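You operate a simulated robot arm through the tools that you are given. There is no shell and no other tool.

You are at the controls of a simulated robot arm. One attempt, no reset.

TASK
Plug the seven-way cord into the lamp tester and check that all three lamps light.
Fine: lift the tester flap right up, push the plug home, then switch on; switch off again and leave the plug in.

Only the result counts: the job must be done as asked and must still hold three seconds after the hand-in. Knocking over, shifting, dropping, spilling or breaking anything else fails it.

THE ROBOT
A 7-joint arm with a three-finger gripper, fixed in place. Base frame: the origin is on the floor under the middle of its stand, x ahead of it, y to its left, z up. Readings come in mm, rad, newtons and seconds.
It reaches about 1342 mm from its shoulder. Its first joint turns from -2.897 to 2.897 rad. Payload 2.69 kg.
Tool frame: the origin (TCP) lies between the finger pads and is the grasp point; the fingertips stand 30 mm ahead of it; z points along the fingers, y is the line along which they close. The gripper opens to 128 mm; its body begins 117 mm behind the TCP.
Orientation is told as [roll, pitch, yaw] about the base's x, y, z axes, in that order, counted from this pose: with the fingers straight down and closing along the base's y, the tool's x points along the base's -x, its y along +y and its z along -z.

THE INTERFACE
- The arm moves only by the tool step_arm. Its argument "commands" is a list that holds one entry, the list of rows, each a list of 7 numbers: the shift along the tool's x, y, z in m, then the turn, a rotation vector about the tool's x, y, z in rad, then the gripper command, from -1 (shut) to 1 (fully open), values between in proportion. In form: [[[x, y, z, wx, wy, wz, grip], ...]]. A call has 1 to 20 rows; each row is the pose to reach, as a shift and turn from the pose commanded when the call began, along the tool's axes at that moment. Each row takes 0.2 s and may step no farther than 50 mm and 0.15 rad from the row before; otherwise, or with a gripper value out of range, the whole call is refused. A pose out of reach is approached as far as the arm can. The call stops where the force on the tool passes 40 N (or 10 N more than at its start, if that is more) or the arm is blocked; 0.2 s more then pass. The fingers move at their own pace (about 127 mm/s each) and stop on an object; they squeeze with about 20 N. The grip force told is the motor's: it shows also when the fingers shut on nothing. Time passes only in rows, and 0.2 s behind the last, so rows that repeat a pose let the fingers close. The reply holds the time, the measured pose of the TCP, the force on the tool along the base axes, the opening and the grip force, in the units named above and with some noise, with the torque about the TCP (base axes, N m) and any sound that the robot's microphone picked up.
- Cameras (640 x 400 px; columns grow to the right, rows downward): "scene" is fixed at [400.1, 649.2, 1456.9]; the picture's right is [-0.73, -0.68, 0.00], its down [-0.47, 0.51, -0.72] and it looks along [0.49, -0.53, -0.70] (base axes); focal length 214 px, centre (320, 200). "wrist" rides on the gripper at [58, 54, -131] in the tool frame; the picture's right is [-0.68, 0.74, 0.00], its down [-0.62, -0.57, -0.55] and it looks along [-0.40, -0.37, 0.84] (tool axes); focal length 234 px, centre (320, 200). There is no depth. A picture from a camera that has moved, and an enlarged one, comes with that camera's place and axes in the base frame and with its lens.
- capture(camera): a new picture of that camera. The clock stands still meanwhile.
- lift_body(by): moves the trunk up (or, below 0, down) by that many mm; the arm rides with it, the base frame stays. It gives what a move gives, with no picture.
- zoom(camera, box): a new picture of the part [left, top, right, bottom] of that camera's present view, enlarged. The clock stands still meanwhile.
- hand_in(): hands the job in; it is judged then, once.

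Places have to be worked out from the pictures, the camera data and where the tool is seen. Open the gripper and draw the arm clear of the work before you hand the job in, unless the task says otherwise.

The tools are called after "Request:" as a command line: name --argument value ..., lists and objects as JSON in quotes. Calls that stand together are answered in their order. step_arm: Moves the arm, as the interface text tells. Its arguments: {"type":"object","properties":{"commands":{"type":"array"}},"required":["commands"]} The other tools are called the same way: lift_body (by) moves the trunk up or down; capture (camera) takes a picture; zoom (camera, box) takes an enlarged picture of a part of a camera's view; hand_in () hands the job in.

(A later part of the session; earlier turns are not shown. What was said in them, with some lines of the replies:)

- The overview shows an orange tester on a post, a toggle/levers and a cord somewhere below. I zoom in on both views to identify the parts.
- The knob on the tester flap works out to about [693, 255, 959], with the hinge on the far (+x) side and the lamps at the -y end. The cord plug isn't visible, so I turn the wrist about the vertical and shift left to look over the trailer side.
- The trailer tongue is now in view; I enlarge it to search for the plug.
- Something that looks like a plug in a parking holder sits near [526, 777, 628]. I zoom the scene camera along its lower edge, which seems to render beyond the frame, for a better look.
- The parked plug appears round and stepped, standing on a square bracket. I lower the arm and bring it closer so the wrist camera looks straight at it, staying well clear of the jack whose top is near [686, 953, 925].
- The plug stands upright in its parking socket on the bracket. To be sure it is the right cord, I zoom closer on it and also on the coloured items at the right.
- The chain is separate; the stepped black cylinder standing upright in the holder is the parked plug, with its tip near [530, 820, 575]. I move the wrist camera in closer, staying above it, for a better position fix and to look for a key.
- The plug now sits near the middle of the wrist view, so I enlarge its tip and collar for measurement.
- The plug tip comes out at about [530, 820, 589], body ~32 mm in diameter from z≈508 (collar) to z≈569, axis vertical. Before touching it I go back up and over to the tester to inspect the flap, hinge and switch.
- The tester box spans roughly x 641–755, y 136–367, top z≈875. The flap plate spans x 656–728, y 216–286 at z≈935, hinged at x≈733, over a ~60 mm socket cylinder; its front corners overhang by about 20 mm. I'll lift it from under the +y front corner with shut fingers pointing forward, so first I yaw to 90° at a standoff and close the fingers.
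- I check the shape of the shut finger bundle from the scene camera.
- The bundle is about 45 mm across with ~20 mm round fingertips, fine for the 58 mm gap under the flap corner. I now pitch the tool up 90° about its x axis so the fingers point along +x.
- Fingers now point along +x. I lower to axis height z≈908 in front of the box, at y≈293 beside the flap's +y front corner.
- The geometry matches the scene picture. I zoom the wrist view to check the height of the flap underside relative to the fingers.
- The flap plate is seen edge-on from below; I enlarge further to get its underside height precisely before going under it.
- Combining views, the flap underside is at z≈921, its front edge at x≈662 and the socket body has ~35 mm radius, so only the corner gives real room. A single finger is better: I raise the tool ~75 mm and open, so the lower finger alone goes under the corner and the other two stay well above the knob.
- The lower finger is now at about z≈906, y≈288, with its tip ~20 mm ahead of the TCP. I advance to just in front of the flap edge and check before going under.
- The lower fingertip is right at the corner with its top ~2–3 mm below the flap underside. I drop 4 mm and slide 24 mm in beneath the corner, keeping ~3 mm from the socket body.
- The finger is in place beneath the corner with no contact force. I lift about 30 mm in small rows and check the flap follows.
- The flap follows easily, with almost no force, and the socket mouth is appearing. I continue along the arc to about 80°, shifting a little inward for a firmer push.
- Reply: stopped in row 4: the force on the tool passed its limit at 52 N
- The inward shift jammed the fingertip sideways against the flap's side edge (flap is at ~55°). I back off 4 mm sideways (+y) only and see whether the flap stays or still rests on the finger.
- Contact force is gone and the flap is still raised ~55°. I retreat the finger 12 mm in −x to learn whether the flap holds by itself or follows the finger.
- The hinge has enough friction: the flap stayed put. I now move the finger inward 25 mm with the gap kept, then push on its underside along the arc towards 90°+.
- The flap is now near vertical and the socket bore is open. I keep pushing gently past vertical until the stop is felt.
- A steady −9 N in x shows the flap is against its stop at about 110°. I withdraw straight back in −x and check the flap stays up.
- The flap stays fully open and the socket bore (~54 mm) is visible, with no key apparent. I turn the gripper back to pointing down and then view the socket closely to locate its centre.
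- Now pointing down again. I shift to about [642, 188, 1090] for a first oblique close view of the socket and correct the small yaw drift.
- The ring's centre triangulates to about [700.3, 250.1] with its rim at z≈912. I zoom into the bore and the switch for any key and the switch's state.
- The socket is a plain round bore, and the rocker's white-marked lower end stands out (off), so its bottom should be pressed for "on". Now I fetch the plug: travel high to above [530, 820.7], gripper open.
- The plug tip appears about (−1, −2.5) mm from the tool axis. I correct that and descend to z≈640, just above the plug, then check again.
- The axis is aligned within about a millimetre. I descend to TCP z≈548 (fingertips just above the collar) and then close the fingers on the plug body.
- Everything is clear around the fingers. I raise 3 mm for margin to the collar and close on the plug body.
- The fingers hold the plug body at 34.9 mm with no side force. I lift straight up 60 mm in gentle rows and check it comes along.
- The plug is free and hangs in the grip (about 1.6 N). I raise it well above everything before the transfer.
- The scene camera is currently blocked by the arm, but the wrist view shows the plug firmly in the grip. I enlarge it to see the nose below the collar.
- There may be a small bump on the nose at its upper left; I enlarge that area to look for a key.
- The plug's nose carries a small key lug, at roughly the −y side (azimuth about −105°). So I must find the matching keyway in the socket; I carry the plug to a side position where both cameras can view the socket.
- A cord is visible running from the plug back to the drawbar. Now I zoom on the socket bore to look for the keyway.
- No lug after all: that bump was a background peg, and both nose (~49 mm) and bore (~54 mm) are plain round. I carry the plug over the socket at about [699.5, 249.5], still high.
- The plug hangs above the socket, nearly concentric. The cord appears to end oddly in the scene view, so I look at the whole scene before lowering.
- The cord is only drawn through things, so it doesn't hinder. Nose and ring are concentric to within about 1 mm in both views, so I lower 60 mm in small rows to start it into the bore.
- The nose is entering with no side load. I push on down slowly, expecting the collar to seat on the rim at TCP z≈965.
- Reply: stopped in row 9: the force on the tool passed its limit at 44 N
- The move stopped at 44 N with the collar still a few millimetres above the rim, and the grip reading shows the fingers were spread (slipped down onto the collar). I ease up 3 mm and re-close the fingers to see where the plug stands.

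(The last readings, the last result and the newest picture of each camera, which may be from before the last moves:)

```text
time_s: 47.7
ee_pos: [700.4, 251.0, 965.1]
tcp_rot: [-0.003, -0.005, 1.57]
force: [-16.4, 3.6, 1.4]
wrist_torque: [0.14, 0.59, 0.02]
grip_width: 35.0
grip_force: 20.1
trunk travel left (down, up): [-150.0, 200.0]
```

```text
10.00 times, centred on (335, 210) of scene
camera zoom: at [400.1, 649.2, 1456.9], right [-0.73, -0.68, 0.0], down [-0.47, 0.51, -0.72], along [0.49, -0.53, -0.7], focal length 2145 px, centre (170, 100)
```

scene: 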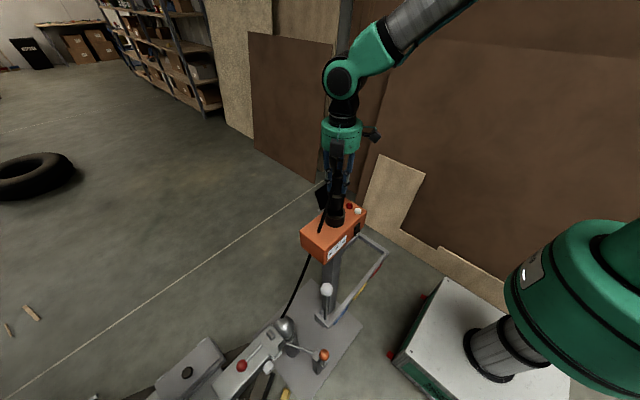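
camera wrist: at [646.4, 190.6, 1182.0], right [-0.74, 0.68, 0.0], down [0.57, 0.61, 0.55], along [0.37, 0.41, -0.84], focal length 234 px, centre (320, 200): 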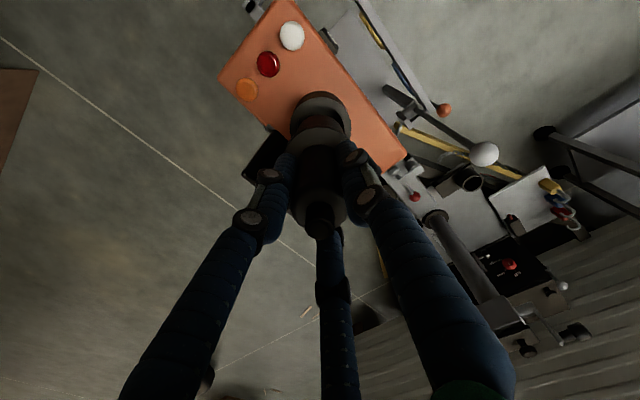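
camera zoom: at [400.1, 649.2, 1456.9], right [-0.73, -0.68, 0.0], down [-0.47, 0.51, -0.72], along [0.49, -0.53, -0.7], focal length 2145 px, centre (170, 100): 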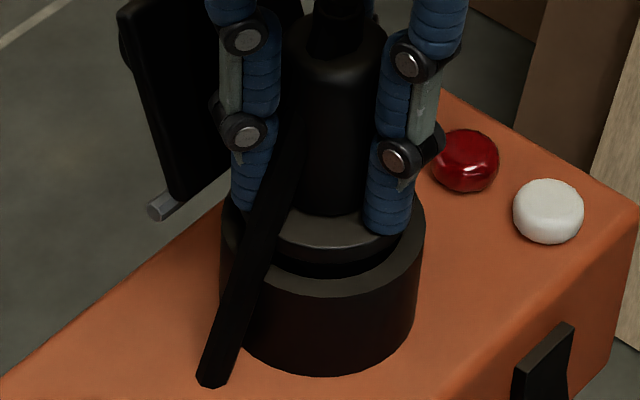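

The fingers have re-gripped (35 mm) a bit lower on the body; there's a −16 N side load in x and a dark gap still shows below the collar. I measure the gap more exactly with a tighter zoom.

Request:
zoom --camera "scene" --box '[325, 205, 350, 220]'

Request:
zoom --camera "wrist" --box '[290, 95, 350, 140]'

```text
16.00 times, centred on (338, 212) of scene
camera zoom: at [400.1, 649.2, 1456.9], right [-0.73, -0.68, 0.0], down [-0.47, 0.51, -0.72], along [0.49, -0.53, -0.7], focal length 3432 px, centre (40, 0)
```

zoom: 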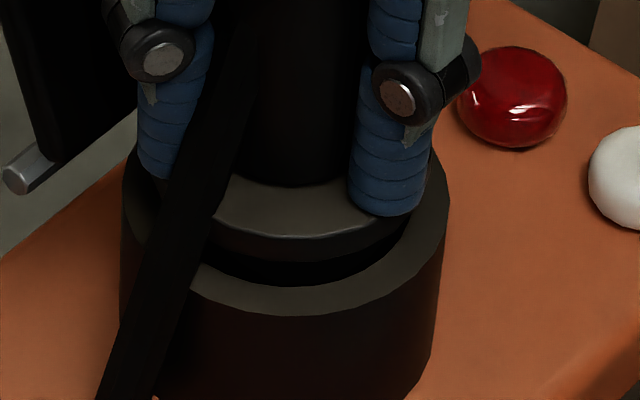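

```text
8.89 times, centred on (320, 118) of wrist
camera zoom: at [645.9, 191.0, 1095.8], right [-0.74, 0.68, 0.0], down [0.56, 0.61, 0.55], along [0.37, 0.41, -0.83], focal length 2082 px, centre (320, 933)
```

zoom: 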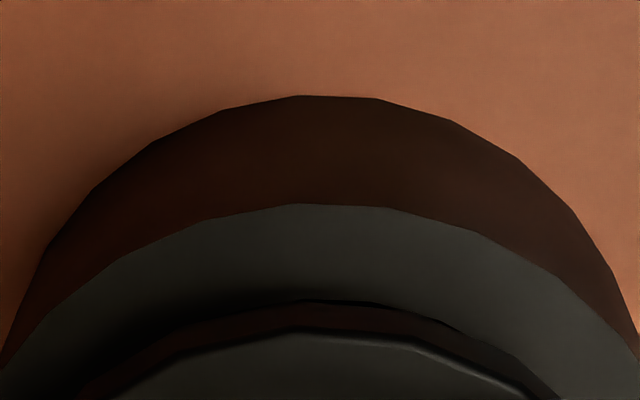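

The gap under the collar measures about 13 mm, and plug and ring are concentric within 1 mm, so the plug needs a firmer, well-aligned push. First I relieve the −16 N side load by shifting 1.5 mm in −x.

Request:
step_arm --commands '[[[0, 0.0015, 0, 0, 0, 0, -1], [0, 0.0015, 0, 0, 0, 0, -1]]]'

```text
time_s: 48.3
ee_pos: [700.4, 249.6, 964.4]
tcp_rot: [-0.005, -0.004, 1.57]
force: [-9.8, -0.5, -3.8]
wrist_torque: [-0.01, 0.46, -0.02]
grip_width: 34.9
grip_force: 20.0
trunk travel left (down, up): [-150.0, 200.0]
```

The side load fell to −10 N, so I shift another 2.2 mm in −x to null it.

Request:
step_arm --commands '[[[0, 0.0022, 0, 0, 0, 0, -1], [0, 0.0022, 0, 0, 0, 0, -1]]]'

```text
time_s: 48.9
ee_pos: [698.6, 249.7, 965.5]
tcp_rot: [-0.006, -0.003, 1.572]
force: [0.4, 0.2, -1.5]
wrist_torque: [0.03, -0.03, -0.01]
grip_width: 34.7
grip_force: 19.8
trunk travel left (down, up): [-150.0, 200.0]
```

Side load is gone and only the plug's weight remains. With the fingertips now resting on the collar I correct the tiny tilt and push down in 2 mm rows.

Request:
step_arm --commands '[[[0, 0, 0, -0.006, 0.003, 0, -1], [0, 0, 0.002, -0.006, 0.003, 0, -1], [0, 0, 0.004, -0.006, 0.003, 0, -1], [0, 0, 0.006, -0.006, 0.003, 0, -1], [0, 0, 0.008, -0.006, 0.003, 0, -1], [0, 0, 0.01, -0.006, 0.003, 0, -1], [0, 0, 0.012, -0.006, 0.003, 0, -1], [0, 0, 0.014, -0.006, 0.003, 0, -1], [0, 0, 0.016, -0.006, 0.003, 0, -1]]]'

Request:
zoom --camera "scene" --box '[325, 205, 350, 220]'

```text
time_s: 50.0
ee_pos: [701.6, 250.4, 964.2]
tcp_rot: [-0.005, -0.003, 1.57]
force: [-4.0, -1.8, 14.5]
wrist_torque: [-0.3, 0.37, 0.03]
grip_width: 35.1
grip_force: 19.9
trunk travel left (down, up): [-150.0, 200.0]
stopped in row 5: the force on the tool passed its limit at 43 N (the readings are from after the stop); the commanded pose is now the measured one
```

```text
16.00 times, centred on (338, 212) of scene
camera zoom: at [400.1, 649.2, 1456.9], right [-0.73, -0.68, 0.0], down [-0.47, 0.51, -0.72], along [0.49, -0.53, -0.7], focal length 3432 px, centre (40, 0)
```

zoom: 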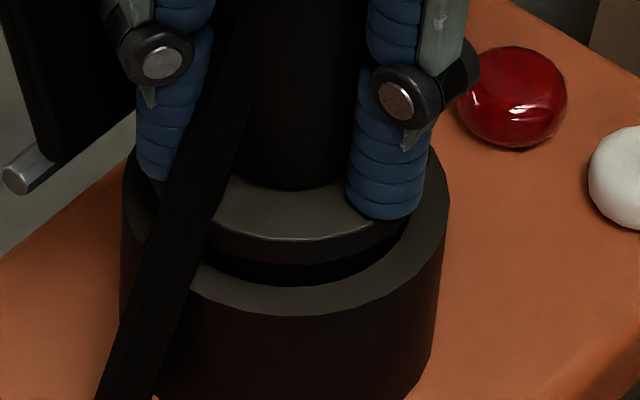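

Blocked at 43 N with almost no motion. By measurement the nose (≈52 mm long) would now be within a couple of millimetres of the bore floor (z≈875), so it may be seated; to be sure I preload again, a bit at a time.

Request:
step_arm --commands '[[[0, 0, 0.001, 0, 0, 0, -1], [0, 0, 0.002, 0, 0, 0, -1], [0, 0, 0.003, 0, 0, 0, -1], [0, 0, 0.0035, 0, 0, 0, -1]]]'

Request:
zoom --camera "scene" --box '[325, 205, 350, 220]'

Request:
zoom --camera "wrist" --box '[250, 70, 400, 200]'

```text
time_s: 50.6
ee_pos: [700.5, 250.4, 965.1]
tcp_rot: [-0.006, -0.003, 1.571]
force: [-13.9, -5.3, 18.9]
wrist_torque: [-0.36, 0.83, 0.0]
grip_width: 34.7
grip_force: 20.2
trunk travel left (down, up): [-150.0, 200.0]
stopped in row 3: the force on the tool passed its limit at 42 N (the readings are from after the stop); the commanded pose is now the measured one
```

```text
16.00 times, centred on (338, 212) of scene
camera zoom: at [400.1, 649.2, 1456.9], right [-0.73, -0.68, 0.0], down [-0.47, 0.51, -0.72], along [0.49, -0.53, -0.7], focal length 3432 px, centre (40, 0)
```

zoom: 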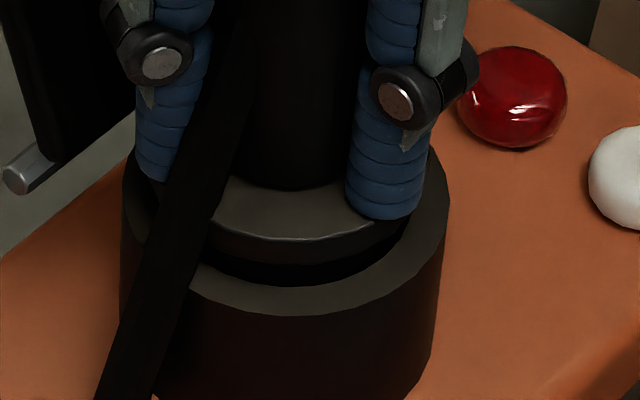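

```text
3.08 times, centred on (325, 135) of wrist
camera zoom: at [645.2, 191.8, 1095.3], right [-0.74, 0.68, 0.0], down [0.56, 0.61, 0.55], along [0.38, 0.41, -0.83], focal length 720 px, centre (305, 400)
```

zoom: 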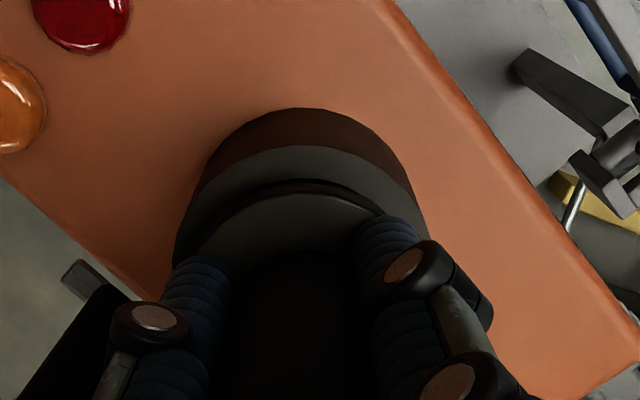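

Rigidly blocked at the same height; recomputing with the nose length ≈52 mm, the collar at z≈930 puts the nose bottom at ≈877, i.e. on the bore floor (≈875). I unload the lateral and downward forces before letting go.

Request:
step_arm --commands '[[[0, 0.0015, -0.001, 0, 0, 0, -1], [0, 0.0028, -0.002, 0, 0, 0, -1], [0, 0.0028, -0.002, 0, 0, 0, -1]]]'

```text
time_s: 51.4
ee_pos: [699.2, 251.9, 964.7]
tcp_rot: [-0.005, -0.004, 1.571]
force: [-0.2, 1.0, 3.1]
wrist_torque: [0.08, -0.03, -0.01]
grip_width: 34.4
grip_force: 20.1
trunk travel left (down, up): [-150.0, 200.0]
```

Loads are nearly zero. I open the fingers only to ~58 mm (to stay clear of the open flap) and check that the plug stands by itself.

Request:
step_arm --commands '[[[0, 0, 0, 0, 0, 0, -0.5], [0, 0, 0, 0, 0, 0, -0.1], [0, 0, 0, 0, 0, 0, -0.1]]]'

Request:
zoom --camera "scene" --box '[315, 190, 355, 230]'

Request:
zoom --camera "wrist" --box '[230, 70, 420, 260]'

```text
time_s: 52.2
ee_pos: [698.6, 251.6, 964.5]
tcp_rot: [-0.004, -0.004, 1.569]
force: [-0.3, 0.4, -0.5]
wrist_torque: [0.0, 0.0, -0.04]
grip_width: 57.5
grip_force: 0.1
trunk travel left (down, up): [-150.0, 200.0]
```

```text
10.00 times, centred on (335, 210) of scene
camera zoom: at [400.1, 649.2, 1456.9], right [-0.73, -0.68, 0.0], down [-0.47, 0.51, -0.72], along [0.49, -0.53, -0.7], focal length 2145 px, centre (170, 100)
```

zoom: 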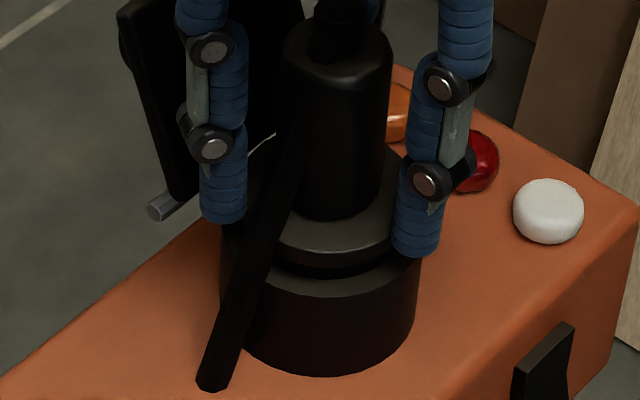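

```text
2.11 times, centred on (325, 165) of wrist
camera zoom: at [643.8, 192.1, 1095.4], right [-0.74, 0.68, 0.0], down [0.56, 0.61, 0.55], along [0.38, 0.41, -0.83], focal length 493 px, centre (310, 274)
```

zoom: 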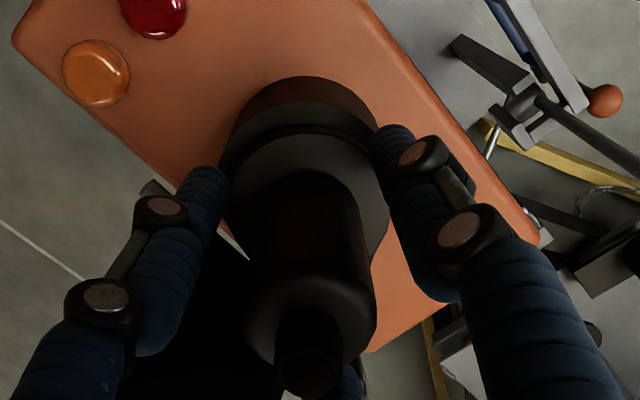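

The plug stands upright in the socket on its own. I lift straight off it by 165 mm, keeping the fingers at the same opening.

Request:
step_arm --commands '[[[0, 0, -0.01, 0, 0, 0, -0.1], [0, 0, -0.03, 0, 0, 0, -0.1], [0, 0, -0.06, 0, 0, 0, -0.1], [0, 0, -0.095, 0, 0, 0, -0.1], [0, 0, -0.13, 0, 0, 0, -0.1], [0, 0, -0.165, 0, 0, 0, -0.1]]]'

Request:
capture --camera "wrist"

Request:
zoom --camera "scene" --box '[315, 185, 360, 230]'

```text
time_s: 53.6
ee_pos: [697.7, 250.1, 1129.2]
tcp_rot: [-0.006, -0.002, 1.57]
force: [0.0, 0.2, 0.0]
wrist_torque: [-0.01, 0.0, -0.01]
grip_width: 57.7
grip_force: 0.0
trunk travel left (down, up): [-150.0, 200.0]
```

```text
taken
camera wrist: at [642.8, 192.0, 1259.2], right [-0.74, 0.68, 0.0], down [0.56, 0.61, 0.55], along [0.38, 0.41, -0.83], focal length 234 px, centre (320, 200)
```

wrist: 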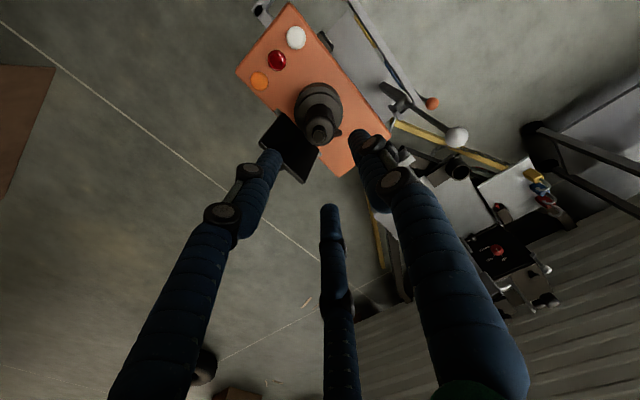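

```text
8.89 times, centred on (338, 208) of scene
camera zoom: at [400.1, 649.2, 1456.9], right [-0.73, -0.68, 0.0], down [-0.47, 0.51, -0.72], along [0.49, -0.53, -0.7], focal length 1906 px, centre (164, 133)
```

zoom: 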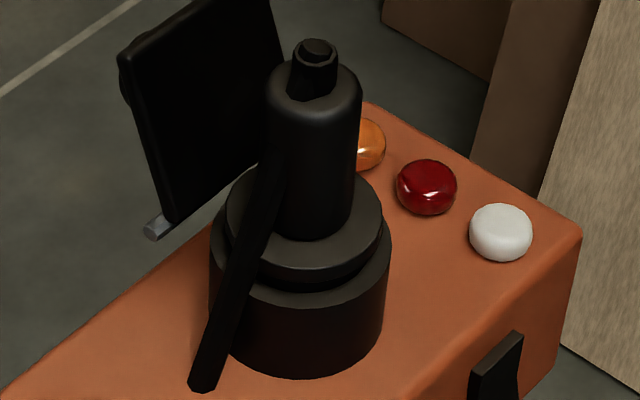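

The view is clear now. I zoom the wrist view on the seated plug to inspect the bump near its collar and the gap all round.

Request:
zoom --camera "wrist" --box '[285, 70, 355, 155]'

Request:
zoom --camera "scene" --box '[325, 203, 350, 223]'

```text
4.71 times, centred on (320, 112) of wrist
camera zoom: at [642.8, 192.0, 1259.2], right [-0.74, 0.68, 0.0], down [0.56, 0.61, 0.55], along [0.38, 0.41, -0.83], focal length 1102 px, centre (320, 612)
```

zoom: 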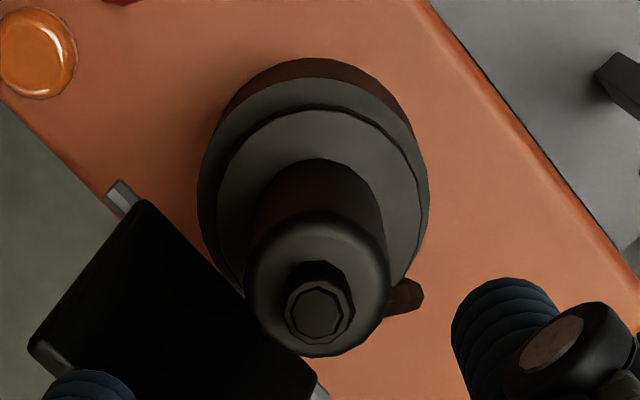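

```text
16.00 times, centred on (338, 213) of scene
camera zoom: at [400.1, 649.2, 1456.9], right [-0.73, -0.68, 0.0], down [-0.47, 0.51, -0.72], along [0.49, -0.53, -0.7], focal length 3432 px, centre (40, -8)
```

zoom: 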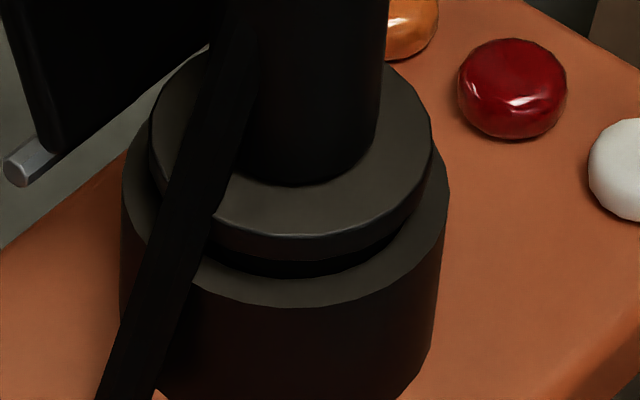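

The collar sits evenly ~10 mm above the rim, which puts the 52 mm nose right on the bore floor: the plug is home. Now I move away in −x towards the switch side, opening the gripper once clear.

Request:
step_arm --commands '[[[0.014, 0.045, 0, -0.003, 0.001, 0, -0.1], [0.028, 0.09, 0, -0.006, 0.002, 0, -0.1], [0.042, 0.135, 0, -0.006, 0.002, 0, -0.1], [0.055, 0.178, 0, -0.006, 0.002, 0, 0.5], [0.055, 0.178, 0.04, -0.006, 0.002, 0, 1], [0.055, 0.178, 0.079, -0.006, 0.002, 0, 1]]]'

Request:
step_arm --commands '[[[0, 0, 0, 0.1428, 0, 0, 1], [0, 0, 0, 0.2856, 0, 0, 1], [0, 0, 0, 0.4284, 0, 0, 1], [0, 0, 0, 0.5712, 0, 0, 1], [0, 0, 0, 0.714, 0, 0, 1], [0, 0, 0, 0.8568, 0, 0, 1], [0, 0, 0, 0.9996, 0, 0, 1], [0, 0, 0, 1.1424, 0, 0, 1], [0, 0, 0, 1.2852, 0, 0, 1], [0, 0, 0, 1.428, 0, 0, 1], [0, 0, 0, 1.5708, 0, 0, 1]]]'

Request:
capture --camera "wrist"

Request:
capture --camera "scene"

```text
time_s: 55.0
ee_pos: [520.4, 196.1, 1049.0]
tcp_rot: [0.001, -0.003, 1.57]
force: [-0.4, 0.0, 0.2]
wrist_torque: [0.0, 0.03, -0.02]
grip_width: 128.1
grip_force: 0.0
trunk travel left (down, up): [-150.0, 200.0]
```

```text
time_s: 57.4
ee_pos: [519.3, 196.7, 1049.8]
tcp_rot: [-1.573, -0.004, 1.572]
force: [-0.9, -0.9, -0.1]
wrist_torque: [0.03, 0.07, 0.01]
grip_width: 127.8
grip_force: 0.0
trunk travel left (down, up): [-150.0, 200.0]
```

```text
taken
camera wrist: at [388.5, 137.1, 996.1], right [0.0, 0.68, -0.73], down [-0.55, 0.61, 0.57], along [0.84, 0.4, 0.37], focal length 234 px, centre (320, 200)
```

wrist: 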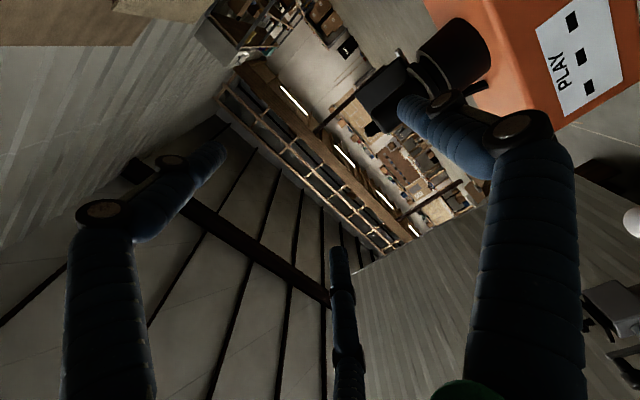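

```text
taken
```

scene: 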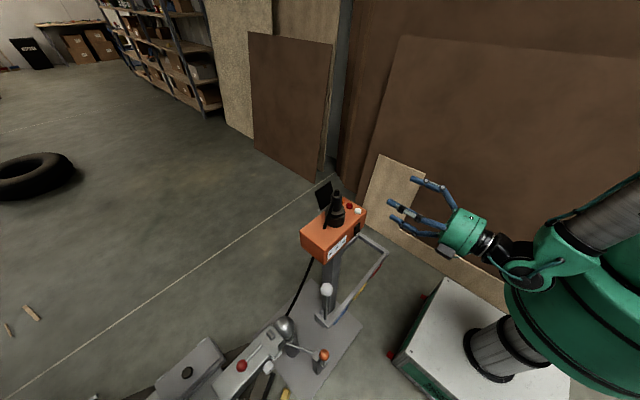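

The gripper again points along +x, and the scene shows plug seated, flap up. I lower to z≈884 in front of the switch for a frontal look at the rocker.

Request:
step_arm --commands '[[[0, 0.042, 0.005, 0, 0, 0, 1], [0, 0.084, 0.01, 0, 0, 0, 1], [0, 0.126, 0.015, 0, 0, 0, 1], [0, 0.166, 0.02, 0, 0, 0, 1], [0, 0.166, 0.02, 0, 0, 0, 1]]]'

Request:
capture --camera "wrist"

Request:
zoom --camera "wrist" --box '[300, 20, 460, 140]'

Request:
zoom --camera "scene" --box '[310, 190, 420, 270]'

```text
time_s: 58.6
ee_pos: [540.5, 195.1, 882.1]
tcp_rot: [-1.57, -0.001, 1.57]
force: [0.0, 1.1, -0.9]
wrist_torque: [0.01, -0.02, -0.02]
grip_width: 128.1
grip_force: 0.1
trunk travel left (down, up): [-150.0, 200.0]
```

```text
taken
camera wrist: at [410.0, 136.6, 829.2], right [0.0, 0.68, -0.74], down [-0.55, 0.61, 0.57], along [0.84, 0.4, 0.37], focal length 234 px, centre (320, 200)
```

wrist: 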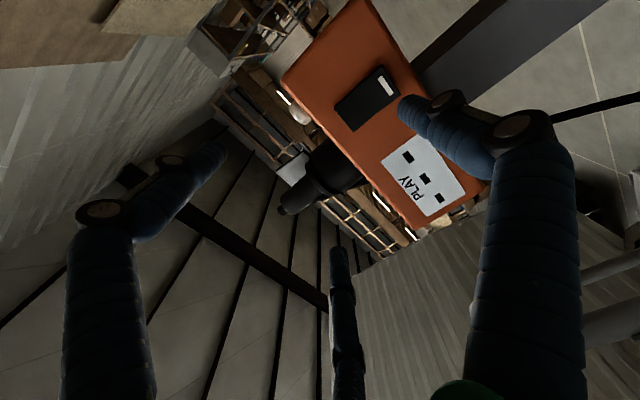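

```text
3.33 times, centred on (380, 80) of wrist
camera zoom: at [410.0, 136.6, 829.2], right [0.0, 0.68, -0.74], down [-0.55, 0.61, 0.57], along [0.84, 0.4, 0.37], focal length 781 px, centre (120, 600)
```

zoom: 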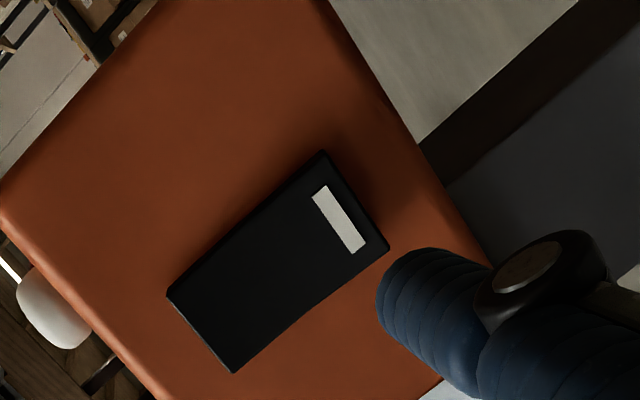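

```text
5.00 times, centred on (365, 230) of scene
camera zoom: at [400.1, 649.2, 1456.9], right [-0.73, -0.68, 0.0], down [-0.47, 0.51, -0.72], along [0.49, -0.53, -0.7], focal length 1072 px, centre (95, 50)
```

zoom: 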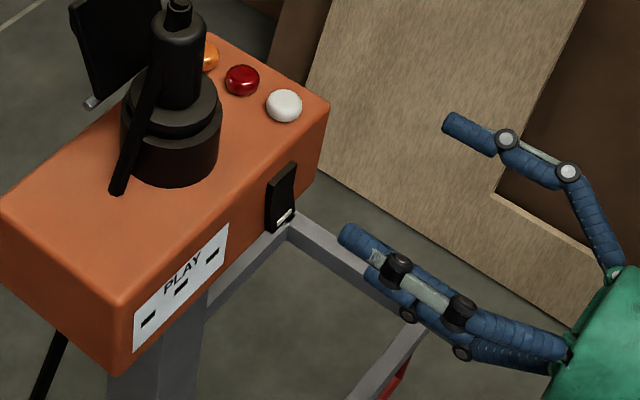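

The rocker spans y 180–209, z 801–851, with the white mark on its lower end; the lower finger is lined up with that end (z≈810). I advance to just short of it.

Request:
step_arm --commands '[[[0, 0, 0.025, 0, 0, 0, 1], [0, 0, 0.045, 0, 0, 0, 1], [0, 0, 0.055, 0, 0, 0, 1], [0, 0, 0.055, 0, 0, 0, 1]]]'

Request:
zoom --camera "wrist" --box '[320, 0, 480, 130]'

Request:
zoom --camera "scene" --box '[320, 190, 400, 250]'

```text
time_s: 59.6
ee_pos: [595.7, 195.5, 883.2]
tcp_rot: [-1.569, -0.003, 1.57]
force: [1.1, 0.3, 0.3]
wrist_torque: [-0.01, -0.04, 0.02]
grip_width: 128.1
grip_force: 0.0
trunk travel left (down, up): [-150.0, 200.0]
```

```text
3.08 times, centred on (400, 65) of wrist
camera zoom: at [464.1, 137.3, 830.1], right [0.0, 0.68, -0.74], down [-0.55, 0.61, 0.57], along [0.84, 0.4, 0.37], focal length 720 px, centre (74, 615)
```

zoom: 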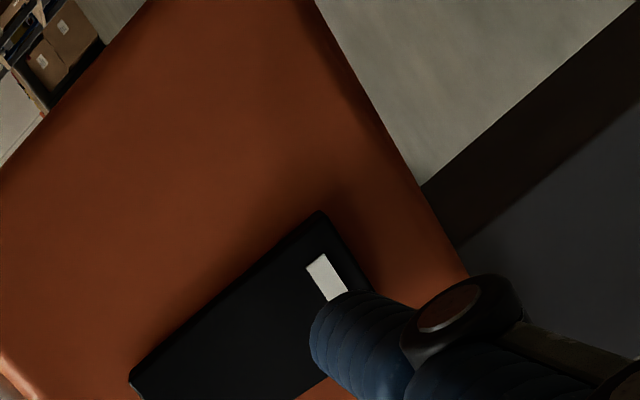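

```text
6.67 times, centred on (360, 220) of scene
camera zoom: at [400.1, 649.2, 1456.9], right [-0.73, -0.68, 0.0], down [-0.47, 0.51, -0.72], along [0.49, -0.53, -0.7], focal length 1430 px, centre (53, 67)
```

zoom: 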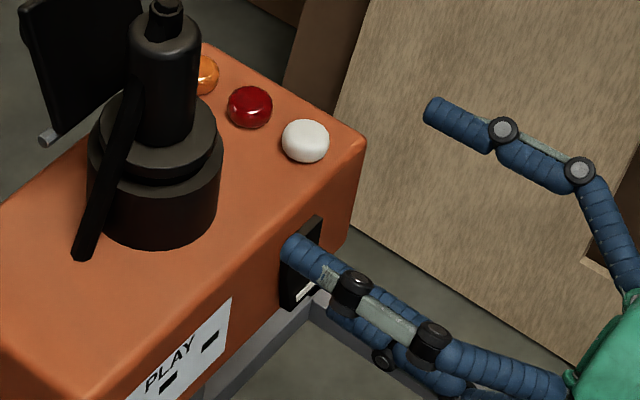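

The fingertip is right in front of the marked lower end. I press in slowly with 2–3 mm rows.

Request:
step_arm --commands '[[[0, 0, 0.003, 0, 0, 0, 1], [0, 0, 0.006, 0, 0, 0, 1], [0, 0, 0.009, 0, 0, 0, 1], [0, 0, 0.012, 0, 0, 0, 1], [0, 0, 0.014, 0, 0, 0, 1], [0, 0, 0.016, 0, 0, 0, 1], [0, 0, 0.018, 0, 0, 0, 1], [0, 0, 0.02, 0, 0, 0, 1]]]'

Request:
zoom --camera "scene" --box '[320, 190, 400, 250]'

Request:
zoom --camera "wrist" --box '[320, 0, 480, 130]'

```text
time_s: 61.4
ee_pos: [614.9, 195.8, 883.3]
tcp_rot: [-1.57, -0.004, 1.571]
force: [-0.5, 0.0, 0.0]
wrist_torque: [0.0, -0.02, -0.05]
grip_width: 127.9
grip_force: 0.1
trunk travel left (down, up): [-150.0, 200.0]
```

```text
6.67 times, centred on (360, 220) of scene
camera zoom: at [400.1, 649.2, 1456.9], right [-0.73, -0.68, 0.0], down [-0.47, 0.51, -0.72], along [0.49, -0.53, -0.7], focal length 1430 px, centre (53, 67)
```

zoom: 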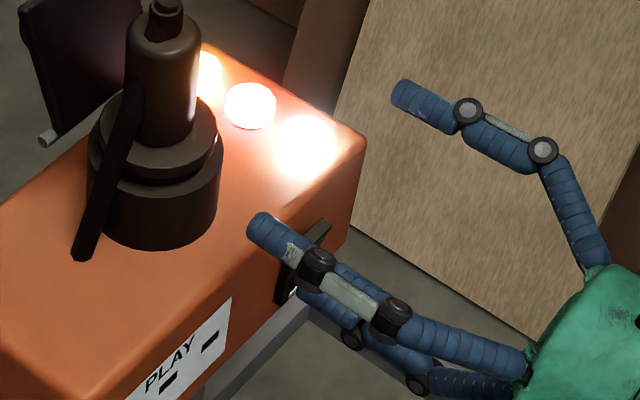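

```text
3.08 times, centred on (400, 65) of wrist
camera zoom: at [484.2, 137.5, 830.0], right [0.0, 0.68, -0.74], down [-0.55, 0.61, 0.57], along [0.84, 0.4, 0.37], focal length 720 px, centre (74, 615)
```

zoom: 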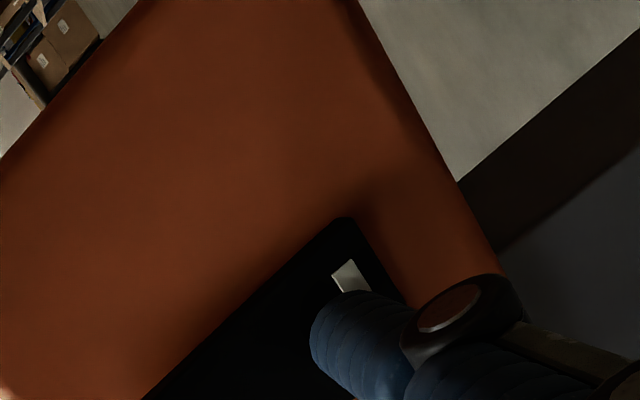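

The lamps light up: white, red and amber all glow. I zoom to confirm the amber one partly hidden behind the plug.

Request:
zoom --camera "scene" --box '[335, 190, 370, 215]'

Request:
capture --camera "scene"

```text
16.00 times, centred on (352, 202) of scene
camera zoom: at [400.1, 649.2, 1456.9], right [-0.73, -0.68, 0.0], down [-0.47, 0.51, -0.72], along [0.49, -0.53, -0.7], focal length 3432 px, centre (-200, 160)
```

zoom: 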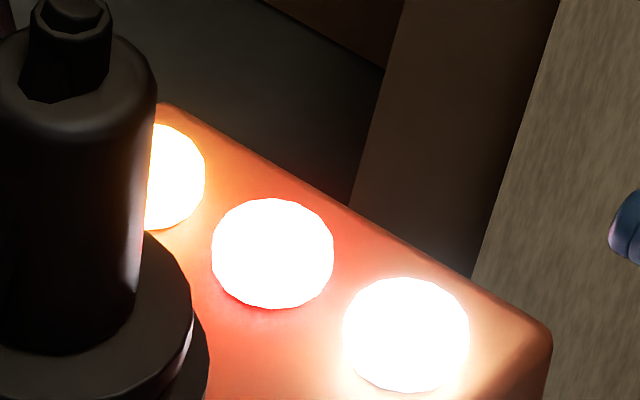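

```text
taken
```

scene: 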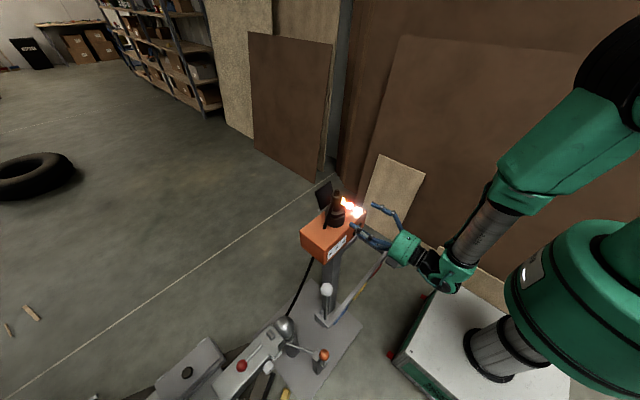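

All three lamps are lit, so the plug is truly home. I back off, confirm the lamps stay lit, and raise the finger 31 mm to face the rocker's upper end.

Request:
step_arm --commands '[[[0, 0, -0.015, 0, 0, 0, 1], [0, 0, -0.035, 0, 0, 0, 1], [0, -0.016, -0.035, 0, 0, 0, 1], [0, -0.031, -0.035, 0, 0, 0, 1], [0, -0.031, -0.035, 0, 0, 0, 1]]]'

Request:
zoom --camera "scene" --box '[320, 190, 400, 250]'

Request:
zoom --camera "wrist" --box '[300, 0, 480, 140]'

```text
time_s: 62.6
ee_pos: [579.8, 195.5, 914.8]
tcp_rot: [-1.57, -0.001, 1.571]
force: [-0.3, -0.5, -0.5]
wrist_torque: [-0.01, -0.02, 0.0]
grip_width: 128.1
grip_force: 0.1
trunk travel left (down, up): [-150.0, 200.0]
```

```text
6.67 times, centred on (360, 220) of scene
camera zoom: at [400.1, 649.2, 1456.9], right [-0.73, -0.68, 0.0], down [-0.47, 0.51, -0.72], along [0.49, -0.53, -0.7], focal length 1430 px, centre (53, 67)
```

zoom: 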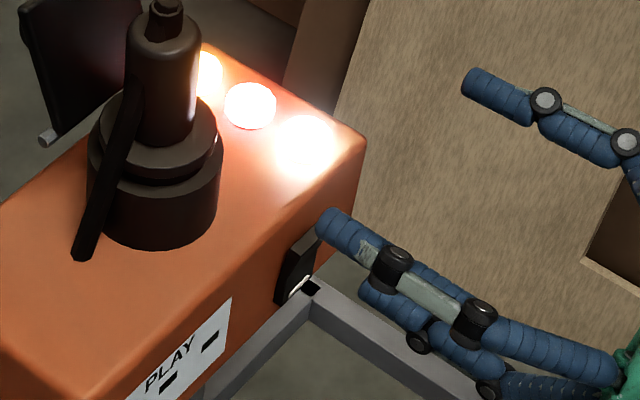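

```text
2.86 times, centred on (390, 70) of wrist
camera zoom: at [448.5, 137.6, 862.1], right [0.0, 0.68, -0.74], down [-0.55, 0.61, 0.57], along [0.84, 0.4, 0.37], focal length 669 px, centre (120, 571)
```

zoom: 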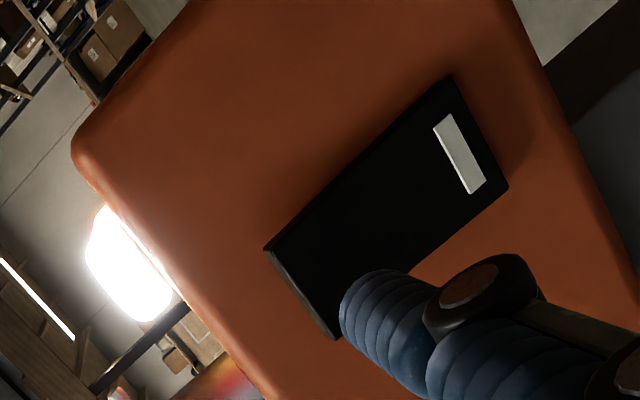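

The lamps stay lit with the switch latched. The finger now faces the upper end; I press it in slowly to switch off.

Request:
step_arm --commands '[[[0, 0, 0.012, 0, 0, 0, 1], [0, 0, 0.016, 0, 0, 0, 1], [0, 0, 0.019, 0, 0, 0, 1], [0, 0, 0.022, 0, 0, 0, 1], [0, 0, 0.025, 0, 0, 0, 1], [0, 0, 0.028, 0, 0, 0, 1], [0, 0, 0.031, 0, 0, 0, 1], [0, 0, 0.034, 0, 0, 0, 1], [0, 0, 0.036, 0, 0, 0, 1]]]'

Request:
zoom --camera "scene" --box '[320, 190, 400, 250]'

```text
time_s: 64.6
ee_pos: [615.8, 196.1, 914.7]
tcp_rot: [-1.571, -0.001, 1.571]
force: [-2.0, 1.5, 0.3]
wrist_torque: [0.04, 0.19, 0.02]
grip_width: 128.2
grip_force: 0.0
trunk travel left (down, up): [-150.0, 200.0]
```

```text
6.67 times, centred on (360, 220) of scene
camera zoom: at [400.1, 649.2, 1456.9], right [-0.73, -0.68, 0.0], down [-0.47, 0.51, -0.72], along [0.49, -0.53, -0.7], focal length 1430 px, centre (53, 67)
```

zoom: 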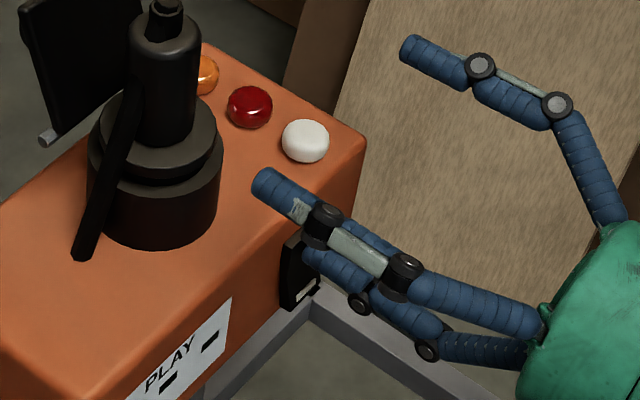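

The lamps are out. I withdraw straight back and then rise clear of the work.

Request:
step_arm --commands '[[[0, 0, -0.02, 0, 0, 0, 1], [0, 0, -0.06, 0, 0, 0, 1], [0, -0.02, -0.1, 0, 0, 0, 1], [0, -0.06, -0.125, 0, 0, 0, 1], [0, -0.105, -0.14, 0, 0, 0, 1], [0, -0.15, -0.15, 0, 0, 0, 1], [0, -0.195, -0.15, 0, 0, 0, 1]]]'

Request:
capture --camera "scene"

Request:
zoom --camera "scene" --box '[305, 170, 385, 250]'

Request:
zoom --camera "scene" --box '[340, 210, 375, 245]'

```text
time_s: 66.2
ee_pos: [465.5, 195.6, 1108.8]
tcp_rot: [-1.569, -0.001, 1.571]
force: [-0.8, 0.4, -0.4]
wrist_torque: [-0.01, 0.02, -0.04]
grip_width: 128.1
grip_force: 0.0
trunk travel left (down, up): [-150.0, 200.0]
```

```text
taken
```

scene: 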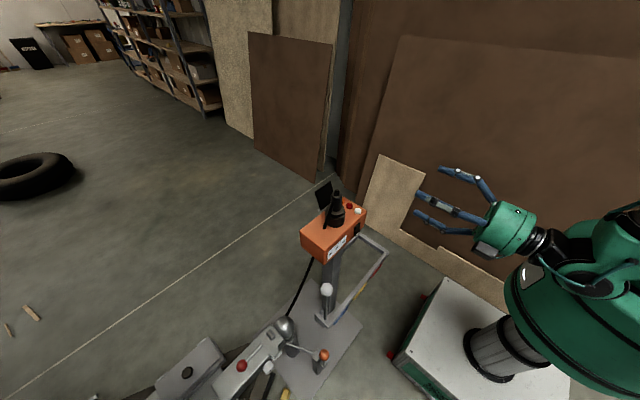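

```text
5.00 times, centred on (345, 210) of scene
camera zoom: at [400.1, 649.2, 1456.9], right [-0.73, -0.68, 0.0], down [-0.47, 0.51, -0.72], along [0.49, -0.53, -0.7], focal length 1072 px, centre (195, 150)
```

zoom: 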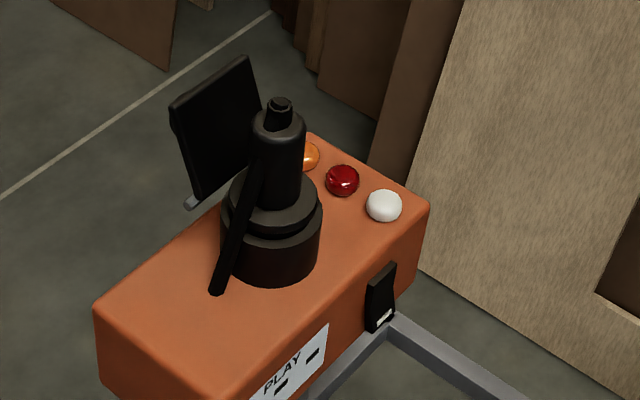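

```text
11.43 times, centred on (358, 228) of scene
camera zoom: at [400.1, 649.2, 1456.9], right [-0.73, -0.68, 0.0], down [-0.47, 0.51, -0.72], along [0.49, -0.53, -0.7], focal length 2451 px, centre (-109, -114)
```

zoom: 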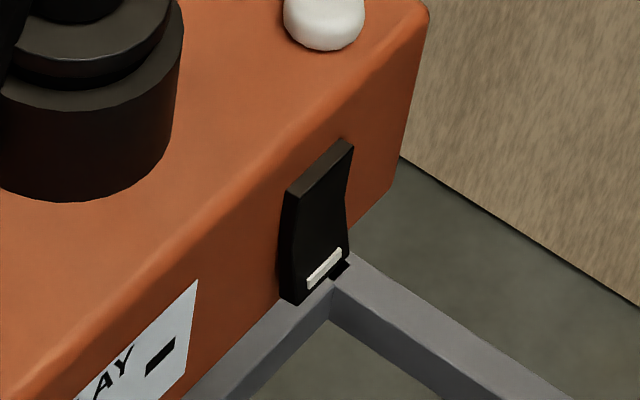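

The rocker is back in its original off position and the lamps are out. The plug stays seated, the flap is up, nothing else has shifted, and the open gripper is well clear. I hand the job in.

Request:
hand_in

```text
The job is handed in.
```

The job is done and handed in. The seven-way plug is in the tester, and white, red and amber all lit when I switched on.

- **Flap:** lifted until it met its stop, a little past vertical, and it stayed up on its own.
- **Plug:** pushed in until it would go no further at just over 40 N. The collar still stands about 10 mm above the socket rim, because the plug's nose reaches the bottom of the socket first. All three lamps lighting confirmed it was home.
- **Switch:** pressed on at the white-marked lower end. The lamps stayed lit after I backed off, and I then pressed it off again. It is back in its starting position with the lamps out.

The first push made the fingers slip down the plug body, so I re-gripped lower and pushed again. While opening the flap, a finger briefly caught on its edge at about 50 N. In the last pictures the tester and everything else visible looked unmoved. I left the plug in and drew the arm clear with the gripper open.
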